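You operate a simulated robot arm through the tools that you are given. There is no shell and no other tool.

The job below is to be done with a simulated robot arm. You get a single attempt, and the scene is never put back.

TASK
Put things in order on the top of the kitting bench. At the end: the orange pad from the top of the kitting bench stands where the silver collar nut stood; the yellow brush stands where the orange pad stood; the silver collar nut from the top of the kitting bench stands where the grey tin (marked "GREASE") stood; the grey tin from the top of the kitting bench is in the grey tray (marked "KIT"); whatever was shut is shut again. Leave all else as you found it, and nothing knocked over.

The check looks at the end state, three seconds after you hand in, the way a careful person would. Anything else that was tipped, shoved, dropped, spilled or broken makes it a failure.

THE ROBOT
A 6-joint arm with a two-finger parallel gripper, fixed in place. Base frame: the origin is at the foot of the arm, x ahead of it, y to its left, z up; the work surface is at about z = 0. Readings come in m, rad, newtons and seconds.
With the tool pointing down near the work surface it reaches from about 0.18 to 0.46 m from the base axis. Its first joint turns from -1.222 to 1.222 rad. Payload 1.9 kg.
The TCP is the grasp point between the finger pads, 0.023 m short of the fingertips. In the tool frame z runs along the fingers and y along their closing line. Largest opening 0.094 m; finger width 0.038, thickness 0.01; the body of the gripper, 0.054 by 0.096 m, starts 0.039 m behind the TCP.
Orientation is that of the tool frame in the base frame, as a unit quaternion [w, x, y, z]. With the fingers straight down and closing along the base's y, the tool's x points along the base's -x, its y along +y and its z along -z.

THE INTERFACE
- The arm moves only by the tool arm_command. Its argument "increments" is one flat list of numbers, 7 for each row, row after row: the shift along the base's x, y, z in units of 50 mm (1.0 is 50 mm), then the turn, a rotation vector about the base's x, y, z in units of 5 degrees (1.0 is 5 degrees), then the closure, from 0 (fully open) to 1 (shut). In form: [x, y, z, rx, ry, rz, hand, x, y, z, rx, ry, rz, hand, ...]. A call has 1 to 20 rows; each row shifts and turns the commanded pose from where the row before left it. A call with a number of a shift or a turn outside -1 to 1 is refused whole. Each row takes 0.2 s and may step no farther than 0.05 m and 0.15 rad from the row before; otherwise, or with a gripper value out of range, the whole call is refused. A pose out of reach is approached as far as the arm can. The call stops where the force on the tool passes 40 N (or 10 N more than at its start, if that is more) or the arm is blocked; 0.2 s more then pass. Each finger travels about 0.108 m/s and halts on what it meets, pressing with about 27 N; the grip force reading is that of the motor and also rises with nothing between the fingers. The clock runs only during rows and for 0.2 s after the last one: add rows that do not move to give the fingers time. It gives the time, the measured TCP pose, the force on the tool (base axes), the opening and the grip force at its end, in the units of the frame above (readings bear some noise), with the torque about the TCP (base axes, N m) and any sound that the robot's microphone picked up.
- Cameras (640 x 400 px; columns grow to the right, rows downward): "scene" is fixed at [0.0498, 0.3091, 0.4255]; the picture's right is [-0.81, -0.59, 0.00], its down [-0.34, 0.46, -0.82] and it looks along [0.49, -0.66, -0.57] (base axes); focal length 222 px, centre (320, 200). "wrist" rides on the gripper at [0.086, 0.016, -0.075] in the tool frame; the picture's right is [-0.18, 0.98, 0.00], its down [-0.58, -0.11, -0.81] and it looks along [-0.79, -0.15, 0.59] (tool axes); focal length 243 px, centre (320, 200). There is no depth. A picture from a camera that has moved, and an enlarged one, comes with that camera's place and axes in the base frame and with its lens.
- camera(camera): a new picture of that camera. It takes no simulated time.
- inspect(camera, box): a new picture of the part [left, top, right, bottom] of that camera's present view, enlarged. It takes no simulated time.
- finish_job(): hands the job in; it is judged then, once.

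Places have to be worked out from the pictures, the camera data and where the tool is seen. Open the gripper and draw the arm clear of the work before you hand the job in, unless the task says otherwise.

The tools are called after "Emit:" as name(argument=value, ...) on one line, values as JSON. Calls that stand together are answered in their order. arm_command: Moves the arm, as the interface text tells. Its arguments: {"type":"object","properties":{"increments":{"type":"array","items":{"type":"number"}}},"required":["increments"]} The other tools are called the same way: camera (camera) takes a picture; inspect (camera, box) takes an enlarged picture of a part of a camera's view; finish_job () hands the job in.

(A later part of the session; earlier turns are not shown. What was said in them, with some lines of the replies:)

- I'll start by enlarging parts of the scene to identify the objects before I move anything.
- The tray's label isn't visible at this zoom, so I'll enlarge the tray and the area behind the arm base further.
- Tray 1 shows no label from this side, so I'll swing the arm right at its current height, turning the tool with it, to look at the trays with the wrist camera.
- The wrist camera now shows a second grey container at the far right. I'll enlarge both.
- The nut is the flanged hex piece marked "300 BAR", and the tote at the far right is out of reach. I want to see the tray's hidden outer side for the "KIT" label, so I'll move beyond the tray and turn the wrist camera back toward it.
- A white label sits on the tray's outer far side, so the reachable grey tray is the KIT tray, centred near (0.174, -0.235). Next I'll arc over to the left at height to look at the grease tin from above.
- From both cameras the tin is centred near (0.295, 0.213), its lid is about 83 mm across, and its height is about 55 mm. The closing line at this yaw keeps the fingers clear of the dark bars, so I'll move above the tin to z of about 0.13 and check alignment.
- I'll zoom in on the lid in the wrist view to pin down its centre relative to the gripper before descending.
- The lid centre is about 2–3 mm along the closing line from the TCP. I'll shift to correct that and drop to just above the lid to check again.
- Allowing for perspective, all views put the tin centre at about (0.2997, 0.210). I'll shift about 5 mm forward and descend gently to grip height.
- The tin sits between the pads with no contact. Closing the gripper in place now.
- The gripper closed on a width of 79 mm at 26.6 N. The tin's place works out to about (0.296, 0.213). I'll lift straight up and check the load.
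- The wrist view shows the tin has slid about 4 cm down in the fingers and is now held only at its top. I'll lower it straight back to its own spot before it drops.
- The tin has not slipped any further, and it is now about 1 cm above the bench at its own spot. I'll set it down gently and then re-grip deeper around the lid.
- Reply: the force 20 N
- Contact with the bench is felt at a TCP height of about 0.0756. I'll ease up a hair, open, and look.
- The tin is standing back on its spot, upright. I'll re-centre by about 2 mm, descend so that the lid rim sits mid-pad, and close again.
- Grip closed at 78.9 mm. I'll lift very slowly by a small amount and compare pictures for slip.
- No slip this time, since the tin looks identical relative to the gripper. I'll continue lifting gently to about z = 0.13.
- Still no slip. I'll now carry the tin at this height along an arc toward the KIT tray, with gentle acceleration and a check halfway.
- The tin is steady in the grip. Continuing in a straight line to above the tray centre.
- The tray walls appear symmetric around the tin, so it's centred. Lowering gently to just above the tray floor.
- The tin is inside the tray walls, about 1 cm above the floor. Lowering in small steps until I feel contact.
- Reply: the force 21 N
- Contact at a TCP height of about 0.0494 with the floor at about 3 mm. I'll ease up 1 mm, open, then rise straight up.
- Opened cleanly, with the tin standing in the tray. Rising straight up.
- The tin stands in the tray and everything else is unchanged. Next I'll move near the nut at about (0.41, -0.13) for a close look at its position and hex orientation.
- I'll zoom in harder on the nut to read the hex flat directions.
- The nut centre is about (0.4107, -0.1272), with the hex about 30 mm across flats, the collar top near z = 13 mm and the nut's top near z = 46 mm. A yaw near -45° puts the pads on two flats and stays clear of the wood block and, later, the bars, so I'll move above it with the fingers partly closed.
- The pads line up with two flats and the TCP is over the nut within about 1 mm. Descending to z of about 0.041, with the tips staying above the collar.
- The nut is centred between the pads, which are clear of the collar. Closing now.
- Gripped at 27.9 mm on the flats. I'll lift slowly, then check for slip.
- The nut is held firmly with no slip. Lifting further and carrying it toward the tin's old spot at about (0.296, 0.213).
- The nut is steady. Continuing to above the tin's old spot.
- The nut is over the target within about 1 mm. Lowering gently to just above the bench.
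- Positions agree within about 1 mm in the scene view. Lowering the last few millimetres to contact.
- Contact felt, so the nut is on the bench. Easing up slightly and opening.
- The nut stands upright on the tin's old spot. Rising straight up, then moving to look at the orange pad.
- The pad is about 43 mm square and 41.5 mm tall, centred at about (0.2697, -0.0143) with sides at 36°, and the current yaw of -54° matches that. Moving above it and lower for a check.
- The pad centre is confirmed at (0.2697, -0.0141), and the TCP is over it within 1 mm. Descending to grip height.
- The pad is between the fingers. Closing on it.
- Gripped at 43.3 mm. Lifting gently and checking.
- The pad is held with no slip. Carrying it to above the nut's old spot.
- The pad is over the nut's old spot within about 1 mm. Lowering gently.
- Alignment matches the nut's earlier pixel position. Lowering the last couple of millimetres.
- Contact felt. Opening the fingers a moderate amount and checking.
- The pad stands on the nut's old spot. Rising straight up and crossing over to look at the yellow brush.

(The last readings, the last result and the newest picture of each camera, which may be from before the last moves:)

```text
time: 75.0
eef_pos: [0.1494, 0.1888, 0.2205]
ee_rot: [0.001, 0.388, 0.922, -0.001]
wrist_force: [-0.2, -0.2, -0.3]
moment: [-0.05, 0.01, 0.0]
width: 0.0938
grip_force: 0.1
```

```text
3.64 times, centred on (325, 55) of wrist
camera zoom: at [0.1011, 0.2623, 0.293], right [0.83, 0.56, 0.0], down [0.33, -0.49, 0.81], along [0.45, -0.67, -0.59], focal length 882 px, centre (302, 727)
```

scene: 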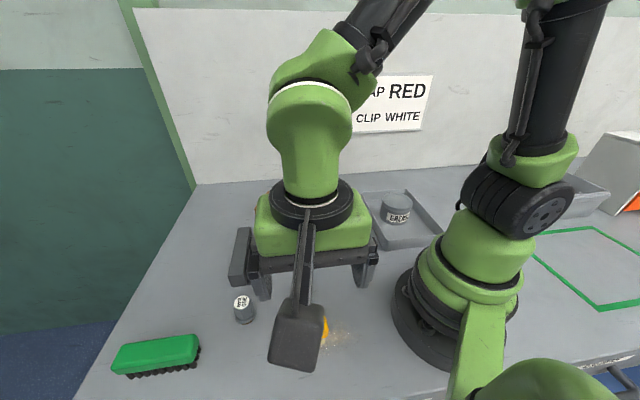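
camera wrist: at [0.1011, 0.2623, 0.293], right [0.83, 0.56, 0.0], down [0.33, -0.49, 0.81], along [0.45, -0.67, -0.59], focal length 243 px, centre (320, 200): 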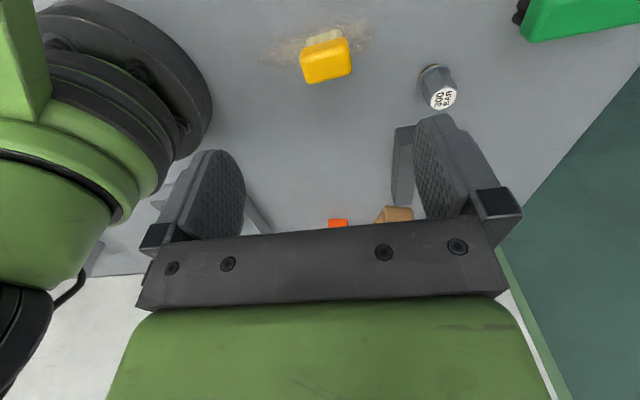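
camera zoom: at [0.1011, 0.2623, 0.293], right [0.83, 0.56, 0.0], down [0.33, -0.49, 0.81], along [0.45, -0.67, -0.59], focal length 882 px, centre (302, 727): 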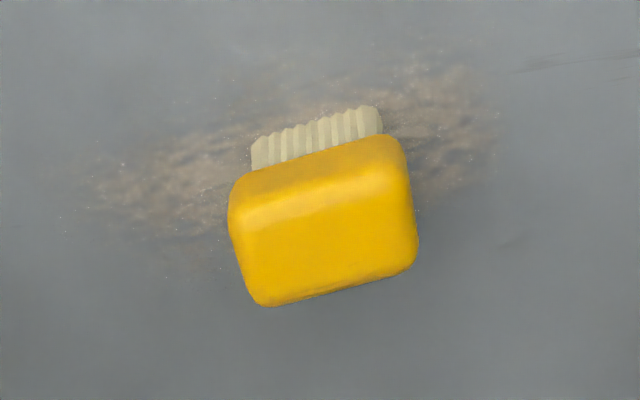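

The brush is roughly 48 × 30 mm and about 50 mm tall, with its long axis at 46° and its centre near (0.169, 0.174). The present yaw closes along its length, so I'll move above it for a closer look.

Emit:
arm_command(increments=[0.095, -0.079, -0.45, 0, 0, 0.1, 0, 0.095, -0.079, -0.45, 0, 0, 0.1, 0, 0.095, -0.079, -0.45, 0, 0, 0.1, 0, 0.095, -0.079, -0.4, 0, 0, 0.1, 0, 0, 0, 0, 0, 0, 0, 0])

Emit:
camera(camera="wrist")

Emit:
inspect(camera="wrist", box=[250, 0, 410, 130])

Emit:
inspect(camera="scene", box=[240, 240, 400, 370])

```text
time: 76.2
eef_pos: [0.1686, 0.1732, 0.1327]
ee_rot: [0.001, 0.371, 0.929, 0.0]
wrist_force: [0.0, -0.1, 0.1]
moment: [0.02, -0.03, -0.02]
width: 0.0938
grip_force: 0.1
```

```text
taken
camera wrist: at [0.117, 0.2447, 0.2054], right [0.81, 0.59, 0.0], down [0.35, -0.48, 0.81], along [0.47, -0.65, -0.59], focal length 243 px, centre (320, 200)
```

wrist: 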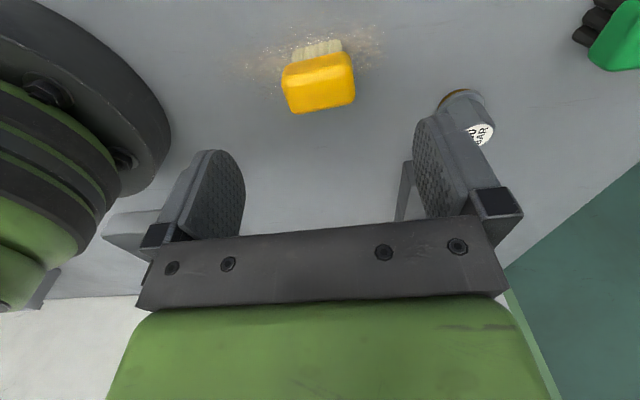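

```text
3.08 times, centred on (330, 65) of wrist
camera zoom: at [0.117, 0.2447, 0.2054], right [0.81, 0.59, 0.0], down [0.35, -0.48, 0.81], along [0.47, -0.65, -0.59], focal length 746 px, centre (289, 615)
```

zoom: 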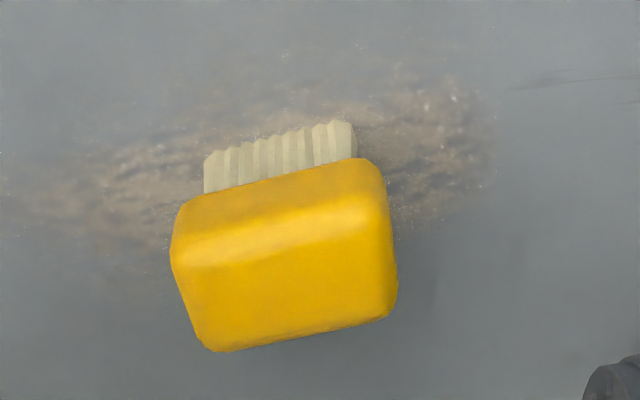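

```text
3.08 times, centred on (320, 305) of scene
camera zoom: at [0.0498, 0.3091, 0.4255], right [-0.81, -0.59, 0.0], down [-0.34, 0.46, -0.82], along [0.49, -0.66, -0.57], focal length 683 px, centre (320, -123)
```

zoom: 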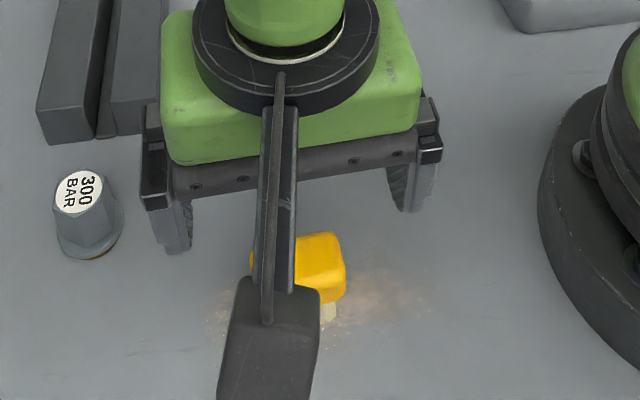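

The brush centre is about (0.1689, 0.171), with its handle at roughly z = 0.03 to 0.05. I'll correct about 2.5 mm and descend so the pads meet the handle ends at z of about 0.041.

Emit:
arm_command(increments=[0.006, -0.052, -0.2, 0, 0, 0, 0, 0, 0, -0.4, 0, 0, 0, 0, 0, 0, -0.45, 0, 0, 0, 0, 0, 0, -0.4, 0, 0, 0, 0, 0, 0, -0.28, 0, 0, 0, 0, 0, 0, -0.1, 0, 0, 0, 0, 0, 0, 0, 0, 0, 0, 0])

Emit:
camera(camera="wrist")

Emit:
inspect(camera="wrist", box=[200, 80, 450, 240])

```text
time: 77.8
eef_pos: [0.1706, 0.1717, 0.0405]
ee_rot: [0.001, 0.371, 0.929, 0.001]
wrist_force: [-1.0, 1.0, 0.1]
moment: [0.0, -0.01, -0.03]
width: 0.0938
grip_force: 0.1
```

```text
taken
camera wrist: at [0.1196, 0.2431, 0.1133], right [0.81, 0.59, 0.0], down [0.35, -0.48, 0.81], along [0.47, -0.65, -0.59], focal length 243 px, centre (320, 200)
```

wrist: 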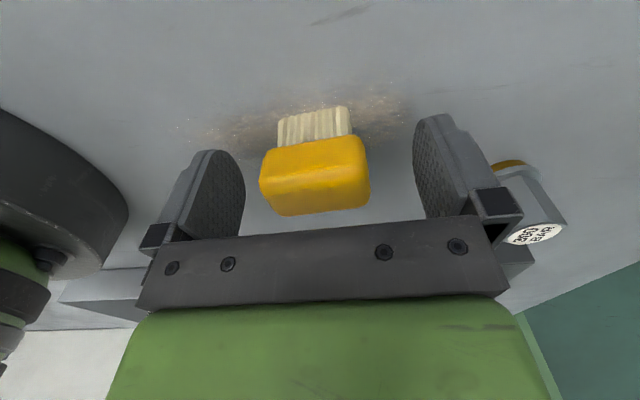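

```text
2.50 times, centred on (325, 160) of wrist
camera zoom: at [0.1196, 0.2431, 0.1133], right [0.81, 0.59, 0.0], down [0.35, -0.48, 0.81], along [0.47, -0.65, -0.59], focal length 606 px, centre (308, 300)
```

zoom: 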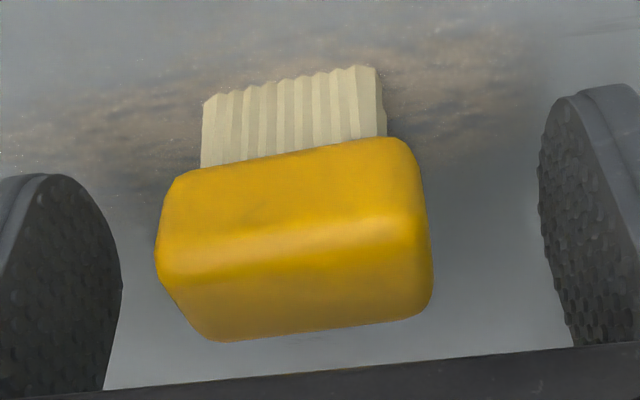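

The brush is between the fingers, about 2 mm off along the closing line. I'll centre it and close.

Emit:
arm_command(increments=[-0.028, -0.03, 0, 0, 0, 0, 0, 0, 0, 0, 0, 0, 0, 0.35, 0, 0, 0, 0, 0, 0, 0.45, 0, 0, 0, 0, 0, 0, 1, 0, 0, 0, 0, 0, 0, 1])

Emit:
camera(camera="wrist")

Emit:
inspect(camera="wrist", box=[200, 80, 450, 240])

```text
time: 79.0
eef_pos: [0.169, 0.1701, 0.0403]
ee_rot: [0.0, 0.371, 0.929, -0.001]
wrist_force: [0.2, 0.0, -1.0]
moment: [-0.01, -0.02, 0.01]
width: 0.0491
grip_force: 27.2
```

```text
taken
camera wrist: at [0.1181, 0.2418, 0.1128], right [0.81, 0.59, 0.0], down [0.35, -0.48, 0.81], along [0.47, -0.65, -0.59], focal length 243 px, centre (320, 200)
```

wrist: 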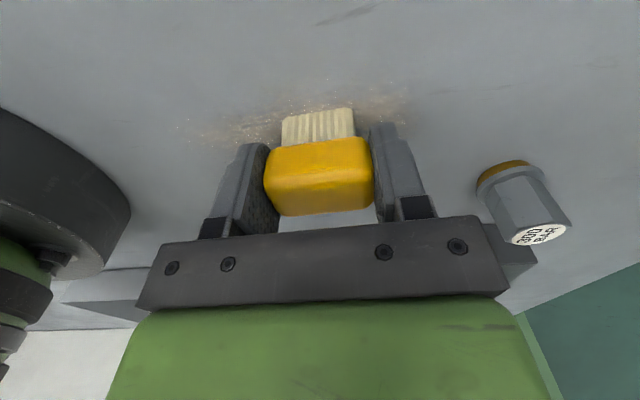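

```text
2.50 times, centred on (325, 160) of wrist
camera zoom: at [0.1181, 0.2418, 0.1128], right [0.81, 0.59, 0.0], down [0.35, -0.48, 0.81], along [0.47, -0.65, -0.59], focal length 606 px, centre (308, 300)
```

zoom: 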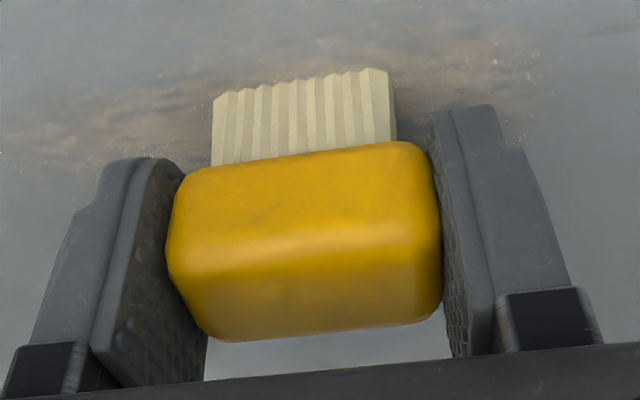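

Gripped at 49.1 mm on the handle ends. Lifting slowly and checking for slip or tilt.

Emit:
arm_command(increments=[0, 0, 0.05, 0, 0, 0, 1, 0, 0, 0.08, 0, 0, 0, 1, 0, 0, 0.12, 0, 0, 0, 1, 0, 0, 0.15, 0, 0, 0, 1, 0, 0, 0.1, 0, 0, 0, 1, 0, 0, 0, 0, 0, 0, 1])

Emit:
camera(camera="wrist")

```text
time: 80.4
eef_pos: [0.1687, 0.1682, 0.0663]
ee_rot: [0.0, 0.371, 0.929, 0.0]
wrist_force: [-0.2, -0.3, 0.1]
moment: [-0.02, -0.01, 0.01]
width: 0.0494
grip_force: 27.0
```

```text
taken
camera wrist: at [0.1178, 0.2408, 0.1386], right [0.81, 0.59, 0.0], down [0.35, -0.48, 0.81], along [0.47, -0.65, -0.59], focal length 243 px, centre (320, 200)
```

wrist: 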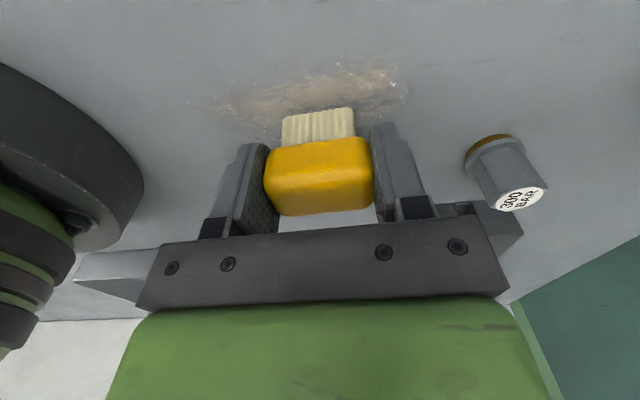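

The brush is held level with no slip. Lifting higher and carrying it to above the pad's old spot at (0.2697, -0.0142).

Emit:
arm_command(increments=[0, 0, 0.2, 0, 0, 0, 1, 0, 0, 0.35, 0, 0, 0, 1, 0, 0, 0.35, 0, 0, 0, 1, 0, 0, 0.15, 0, 0, 0, 1, 0.048, -0.0878, 0, 0, 0, 0, 1, 0.0958, -0.1755, 0, 0, 0, 0, 1, 0.1432, -0.2624, 0, 0, 0, 0, 1, 0.1432, -0.2624, 0, 0, 0, 0, 1, 0.1432, -0.2624, 0, 0, 0, 0, 1, 0.1432, -0.2624, 0, 0, 0, 0, 1, 0.1432, -0.2624, 0, 0, 0, 0, 1, 0.1432, -0.2624, 0, 0, 0, 0, 1, 0.1432, -0.2624, 0, 0, 0, 0, 1, 0.1432, -0.2624, 0, 0, 0, 0, 1, 0.1432, -0.2624, 0, 0, 0, 0, 1, 0.1432, -0.2624, 0, 0, 0, 0, 1, 0.1432, -0.2624, 0, 0, 0, 0, 1, 0.1432, -0.2624, 0, 0, 0, 0, 1, 0.0958, -0.1755, 0, 0, 0, 0, 1, 0.048, -0.0878, 0, 0, 0, 0, 1])

Emit:
camera(camera="wrist")

Emit:
camera(camera="scene")

```text
time: 84.6
eef_pos: [0.2691, -0.0155, 0.116]
ee_rot: [0.001, 0.371, 0.929, 0.0]
wrist_force: [-0.1, -0.1, -0.7]
moment: [0.06, -0.03, 0.0]
width: 0.0491
grip_force: 26.5
```

```text
taken
camera wrist: at [0.2179, 0.0562, 0.1897], right [0.81, 0.59, 0.0], down [0.35, -0.48, 0.81], along [0.47, -0.65, -0.59], focal length 243 px, centre (320, 200)
```

wrist: 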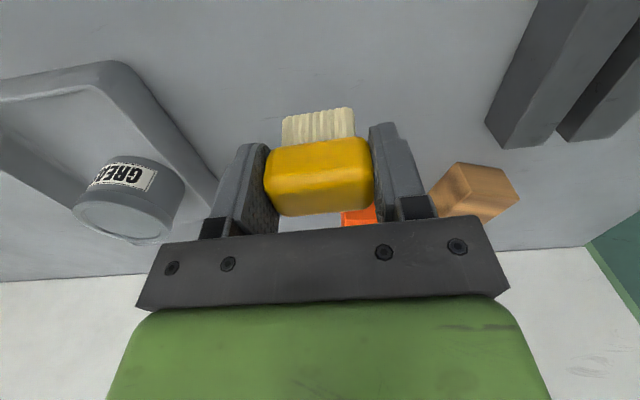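

```text
taken
```

scene: 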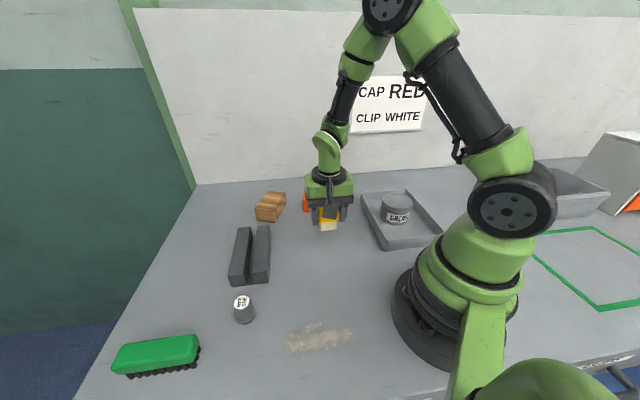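

The brush is over the pad's old spot within 1 mm. Lowering gently.

Emit:
arm_command(increments=[0.005, 0.008, -0.1, 0, 0, 0, 1, 0, 0, -0.25, 0, 0, 0, 1, 0, 0, -0.3, 0, 0, 0, 1, 0, 0, -0.3, 0, 0, 0, 1, 0, 0, -0.25, 0, 0, 0, 1, 0, 0, -0.12, 0, 0, 0, 1, 0, 0, -0.08, 0, 0, 0, 1, 0, 0, 0, 0, 0, 0, 1])

Emit:
camera(camera="wrist")

Emit:
inspect(camera="scene", box=[270, 180, 390, 280])

```text
time: 86.4
eef_pos: [0.2693, -0.014, 0.0492]
ee_rot: [0.001, 0.371, 0.929, -0.001]
wrist_force: [0.2, 0.7, -0.2]
moment: [0.01, 0.02, 0.01]
width: 0.049
grip_force: 27.0
```

```text
taken
camera wrist: at [0.2188, 0.0574, 0.1215], right [0.81, 0.59, 0.0], down [0.35, -0.48, 0.81], along [0.47, -0.65, -0.59], focal length 243 px, centre (320, 200)
```

wrist: 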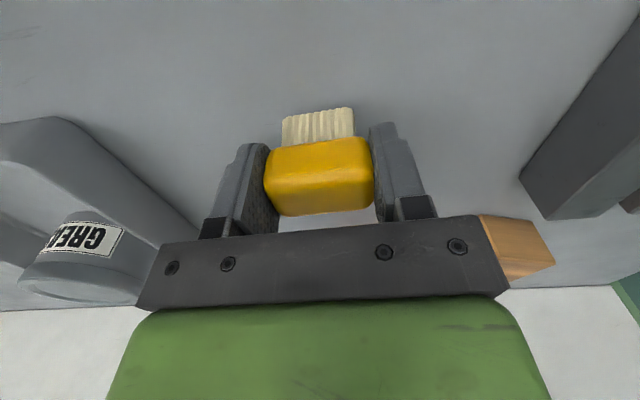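

```text
4.00 times, centred on (330, 230) of scene
camera zoom: at [0.0498, 0.3091, 0.4255], right [-0.81, -0.59, 0.0], down [-0.34, 0.46, -0.82], along [0.49, -0.66, -0.57], focal length 888 px, centre (280, 80)
```

zoom: 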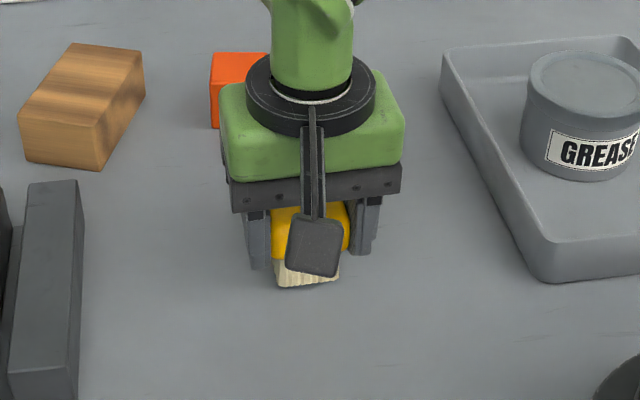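

Aligned, about 9 mm to go. Lowering in small steps until I feel contact.

Emit:
arm_command(increments=[0, 0, -0.06, 0, 0, 0, 1, 0, 0, -0.05, 0, 0, 0, 1, 0, 0, -0.04, 0, 0, 0, 1])

```text
time: 87.2
eef_pos: [0.2682, -0.0132, 0.0413]
ee_rot: [0.001, 0.37, 0.929, 0.0]
wrist_force: [-0.4, -0.2, -0.4]
moment: [0.0, -0.01, 0.01]
width: 0.0493
grip_force: 27.3
```

Emit:
arm_command(increments=[0, 0, -0.015, 0, 0, 0, 1, 0, 0, -0.01, 0, 0, 0, 1])

```text
time: 87.8
eef_pos: [0.2685, -0.013, 0.0393]
ee_rot: [0.002, 0.371, 0.929, 0.0]
wrist_force: [-4.5, 5.0, 17.9]
moment: [0.15, 0.19, 0.0]
width: 0.0493
grip_force: 27.0
```

Contact felt. Easing up slightly and opening the fingers.

Emit:
arm_command(increments=[0, 0, 0.015, 0, 0, 0, 1, 0, 0, 0, 0, 0, 0, 0.4, 0, 0, 0, 0, 0, 0, 0.2, 0, 0, 0, 0, 0, 0, 0.1])

Emit:
camera(camera="wrist")

Emit:
inspect(camera="scene", box=[270, 180, 390, 280])

```text
time: 88.8
eef_pos: [0.2695, -0.0128, 0.0405]
ee_rot: [0.001, 0.372, 0.928, -0.001]
wrist_force: [0.1, -0.4, 0.1]
moment: [-0.02, 0.03, -0.03]
width: 0.0847
grip_force: 0.0
```

```text
taken
camera wrist: at [0.218, 0.0573, 0.1132], right [0.81, 0.59, 0.0], down [0.35, -0.48, 0.81], along [0.47, -0.65, -0.59], focal length 243 px, centre (320, 200)
```

wrist: 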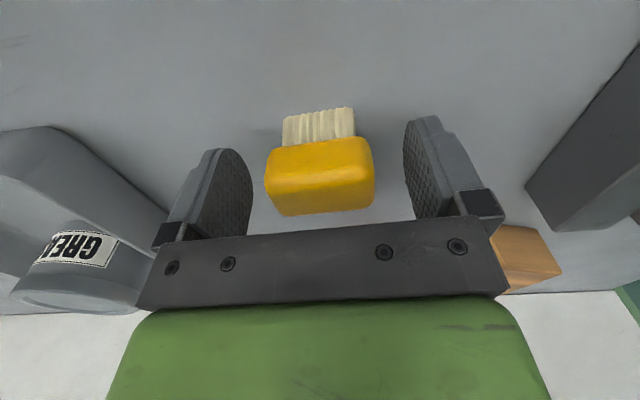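

```text
4.00 times, centred on (330, 230) of scene
camera zoom: at [0.0498, 0.3091, 0.4255], right [-0.81, -0.59, 0.0], down [-0.34, 0.46, -0.82], along [0.49, -0.66, -0.57], focal length 888 px, centre (280, 80)
```

zoom: 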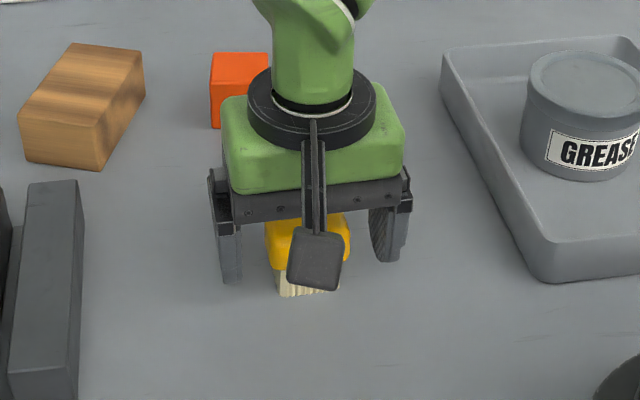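

The brush is standing free between the open fingers. Rising straight up, then withdrawing to the starting area for a full check.

Emit:
arm_command(increments=[0, 0, 0.2, 0, 0, 0, 0.1, 0, 0, 0.5, 0, 0, 0, 0.05, 0, 0, 0.8, 0, 0, 0, 0, 0, 0, 0.8, 0, 0, 0, 0, 0, 0, 0.9, 0, 0, 0, 0, 0, 0, 0.9, 0, 0, 0, 0, 0, 0, 0.8, 0, 0, 0, 0, 0, 0, 0.3, 0, 0, 0, 0])

Emit:
camera(camera="wrist")

Emit:
camera(camera="scene")

Emit:
inspect(camera="scene", box=[200, 170, 460, 370])

```text
time: 90.6
eef_pos: [0.2675, -0.0124, 0.2972]
ee_rot: [0.002, 0.371, 0.929, 0.0]
wrist_force: [0.0, 0.3, 0.2]
moment: [0.03, 0.0, 0.03]
width: 0.094
grip_force: 0.1
```

```text
taken
camera wrist: at [0.2163, 0.0585, 0.3702], right [0.81, 0.59, 0.0], down [0.35, -0.48, 0.81], along [0.47, -0.65, -0.59], focal length 243 px, centre (320, 200)
```

wrist: 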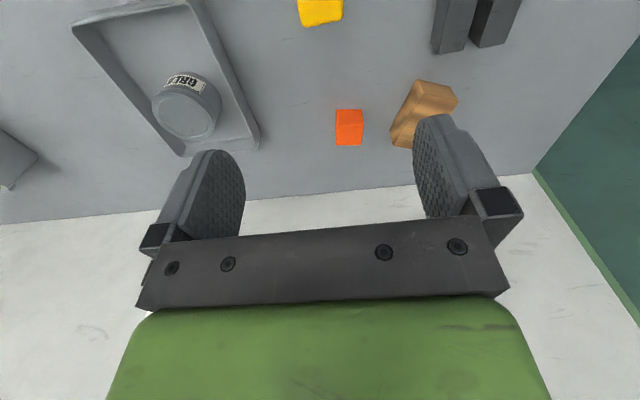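

```text
taken
```

scene: 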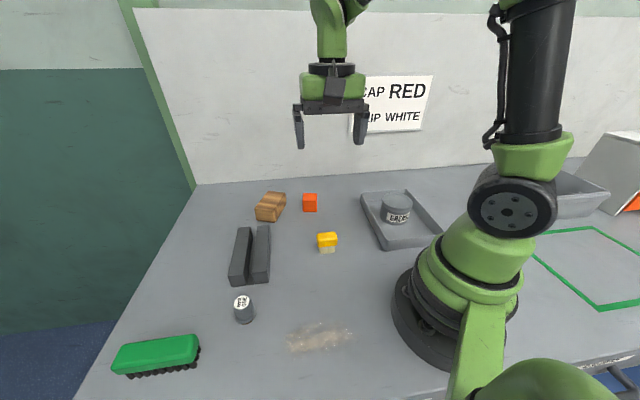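

```text
2.00 times, centred on (330, 270) of scene
camera zoom: at [0.0498, 0.3091, 0.4255], right [-0.81, -0.59, 0.0], down [-0.34, 0.46, -0.82], along [0.49, -0.66, -0.57], focal length 444 px, centre (300, 60)
```

zoom: 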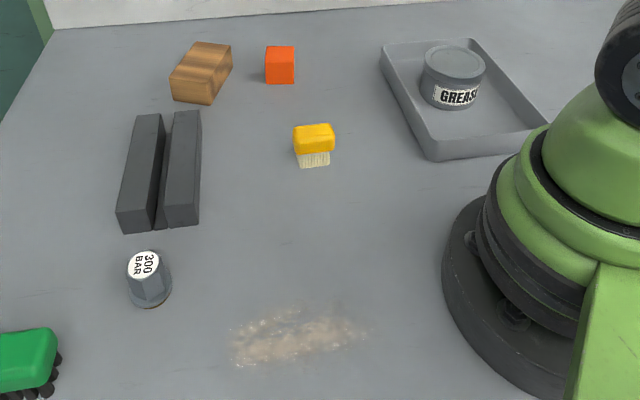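

Everything looks right overall. I'll take the same enlarged views as at the start to compare positions precisely.

Emit:
inspect(camera="scene", box=[240, 170, 360, 270])

Emit:
inspect(camera="scene", box=[200, 230, 360, 360])

Emit:
inspect(camera="scene", box=[100, 260, 360, 400])

Emit:
inspect(camera="scene", box=[350, 175, 450, 255])

```text
4.00 times, centred on (300, 220) of scene
camera zoom: at [0.0498, 0.3091, 0.4255], right [-0.81, -0.59, 0.0], down [-0.34, 0.46, -0.82], along [0.49, -0.66, -0.57], focal length 888 px, centre (400, 120)
```

zoom: 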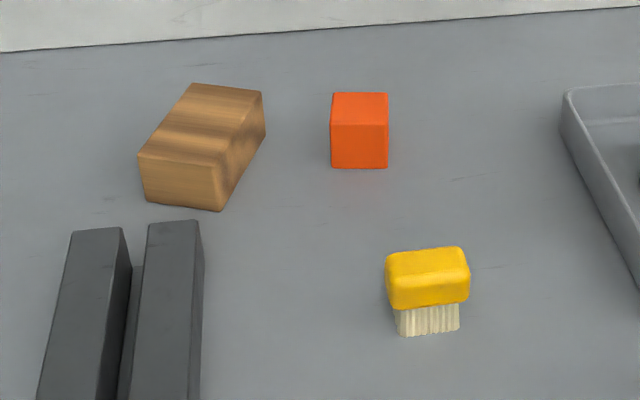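

```text
3.08 times, centred on (280, 295) of scene
camera zoom: at [0.0498, 0.3091, 0.4255], right [-0.81, -0.59, 0.0], down [-0.34, 0.46, -0.82], along [0.49, -0.66, -0.57], focal length 683 px, centre (443, -92)
```

zoom: 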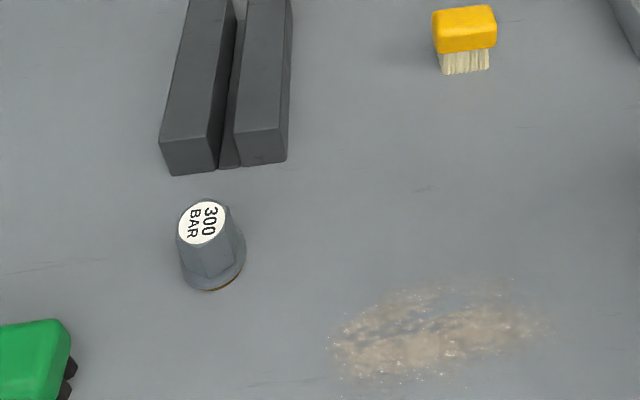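

```text
2.46 times, centred on (230, 330) of scene
camera zoom: at [0.0498, 0.3091, 0.4255], right [-0.81, -0.59, 0.0], down [-0.34, 0.46, -0.82], along [0.49, -0.66, -0.57], focal length 547 px, centre (542, -120)
```

zoom: 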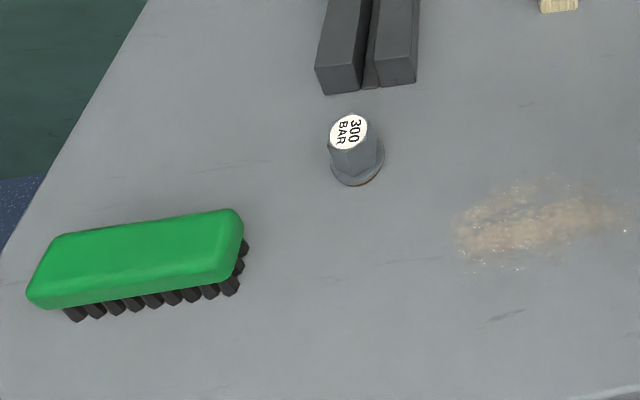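

```text
5.00 times, centred on (400, 215) of scene
camera zoom: at [0.0498, 0.3091, 0.4255], right [-0.81, -0.59, 0.0], down [-0.34, 0.46, -0.82], along [0.49, -0.66, -0.57], focal length 1110 px, centre (-80, 125)
```

zoom: 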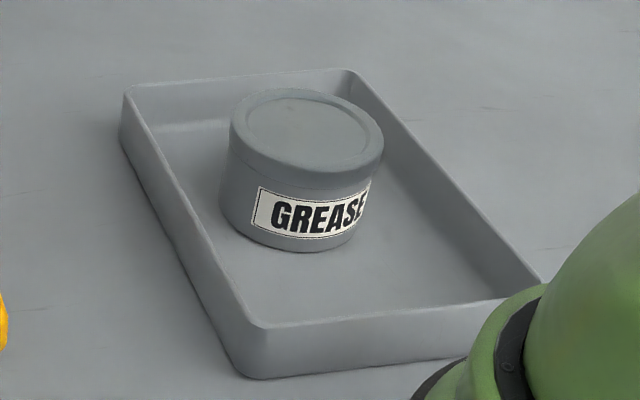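

All four items match their target spots within about 2–3 mm, and the wood block, bars, tray, green brush and dust patch are unmoved. I'll return the arm to its starting pose, clear of the work, with the gripper open.

Emit:
arm_command(increments=[0, 0.204, 0.01, 0, 0, 0.967, 0, 0, 0.204, 0.01, 0, 0, 0.967, 0, 0, 0.204, 0.01, 0, 0, 0.967, 0, 0, 0.204, 0.01, 0, 0, 0.967, 0, 0, 0.204, 0.01, 0, 0, 0.967, 0, 0, 0.204, 0.01, 0, 0, 0.967, 0, 0, 0.204, 0.01, 0, 0, 0.967, 0, 0, 0.204, 0.01, 0, 0, 0.967, 0, 0, 0.204, 0, 0, 0, 0.967, 0, 0, 0, 0, 0, 0, 0, 0])

Emit:
camera(camera="scene")

Emit:
camera(camera="wrist")

```text
time: 92.8
eef_pos: [0.2692, 0.0782, 0.3029]
ee_rot: [0.001, -0.001, 1.0, 0.0]
wrist_force: [0.1, 0.1, 0.3]
moment: [0.0, -0.01, 0.01]
width: 0.0936
grip_force: 0.1
```

```text
taken
```

scene: 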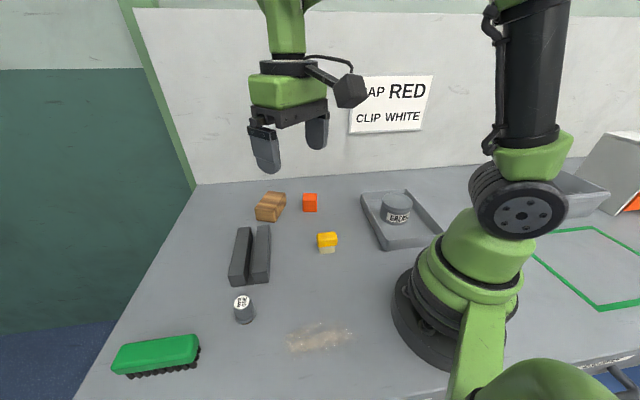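

```text
taken
camera wrist: at [0.1827, 0.0946, 0.3771], right [0.18, 0.98, 0.0], down [0.58, -0.11, 0.81], along [0.79, -0.15, -0.59], focal length 243 px, centre (320, 200)
```

wrist: 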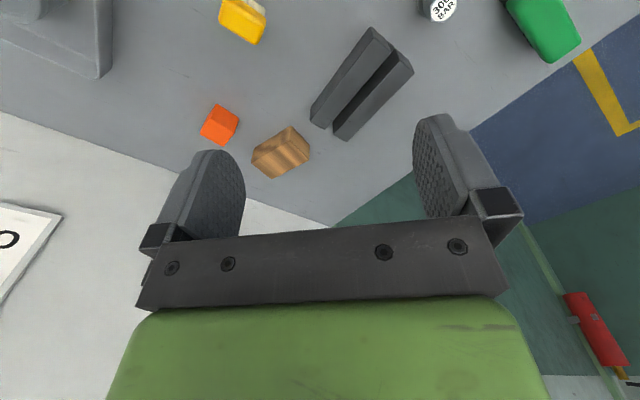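

The arm is back at its starting pose with the gripper open, every item stands where the task asks, and nothing else has moved. Handing the job in.

Emit:
finish_job()

```text
The job is handed in.
```

The bench is in order and the job is handed in. All four items are upright. From the pictures, the three bench items stand within about 3 mm of their target spots.

- **Grey tin ("GREASE"):** it is in the grey tray, near the middle. I saw a white label on the tray's far side but could not read "KIT" on it. I took it as the KIT tray because the only other grey container in view was a tote that was out of reach.
- **Silver collar nut:** it stands where the tin stood.
- **Orange pad:** it stands where the nut stood.
- **Yellow brush:** it stands on its bristles where the pad stood.

On the first lift, the tin slid about 4 cm down in the fingers. I set it back on its own spot, gripped it again around the lid and moved it more slowly, and it did not slip again.

Nothing that was shut was opened. The wood block, dark bars, tray, green brush and dust patch look the same as at the start. The arm is back at its starting position with the gripper open.
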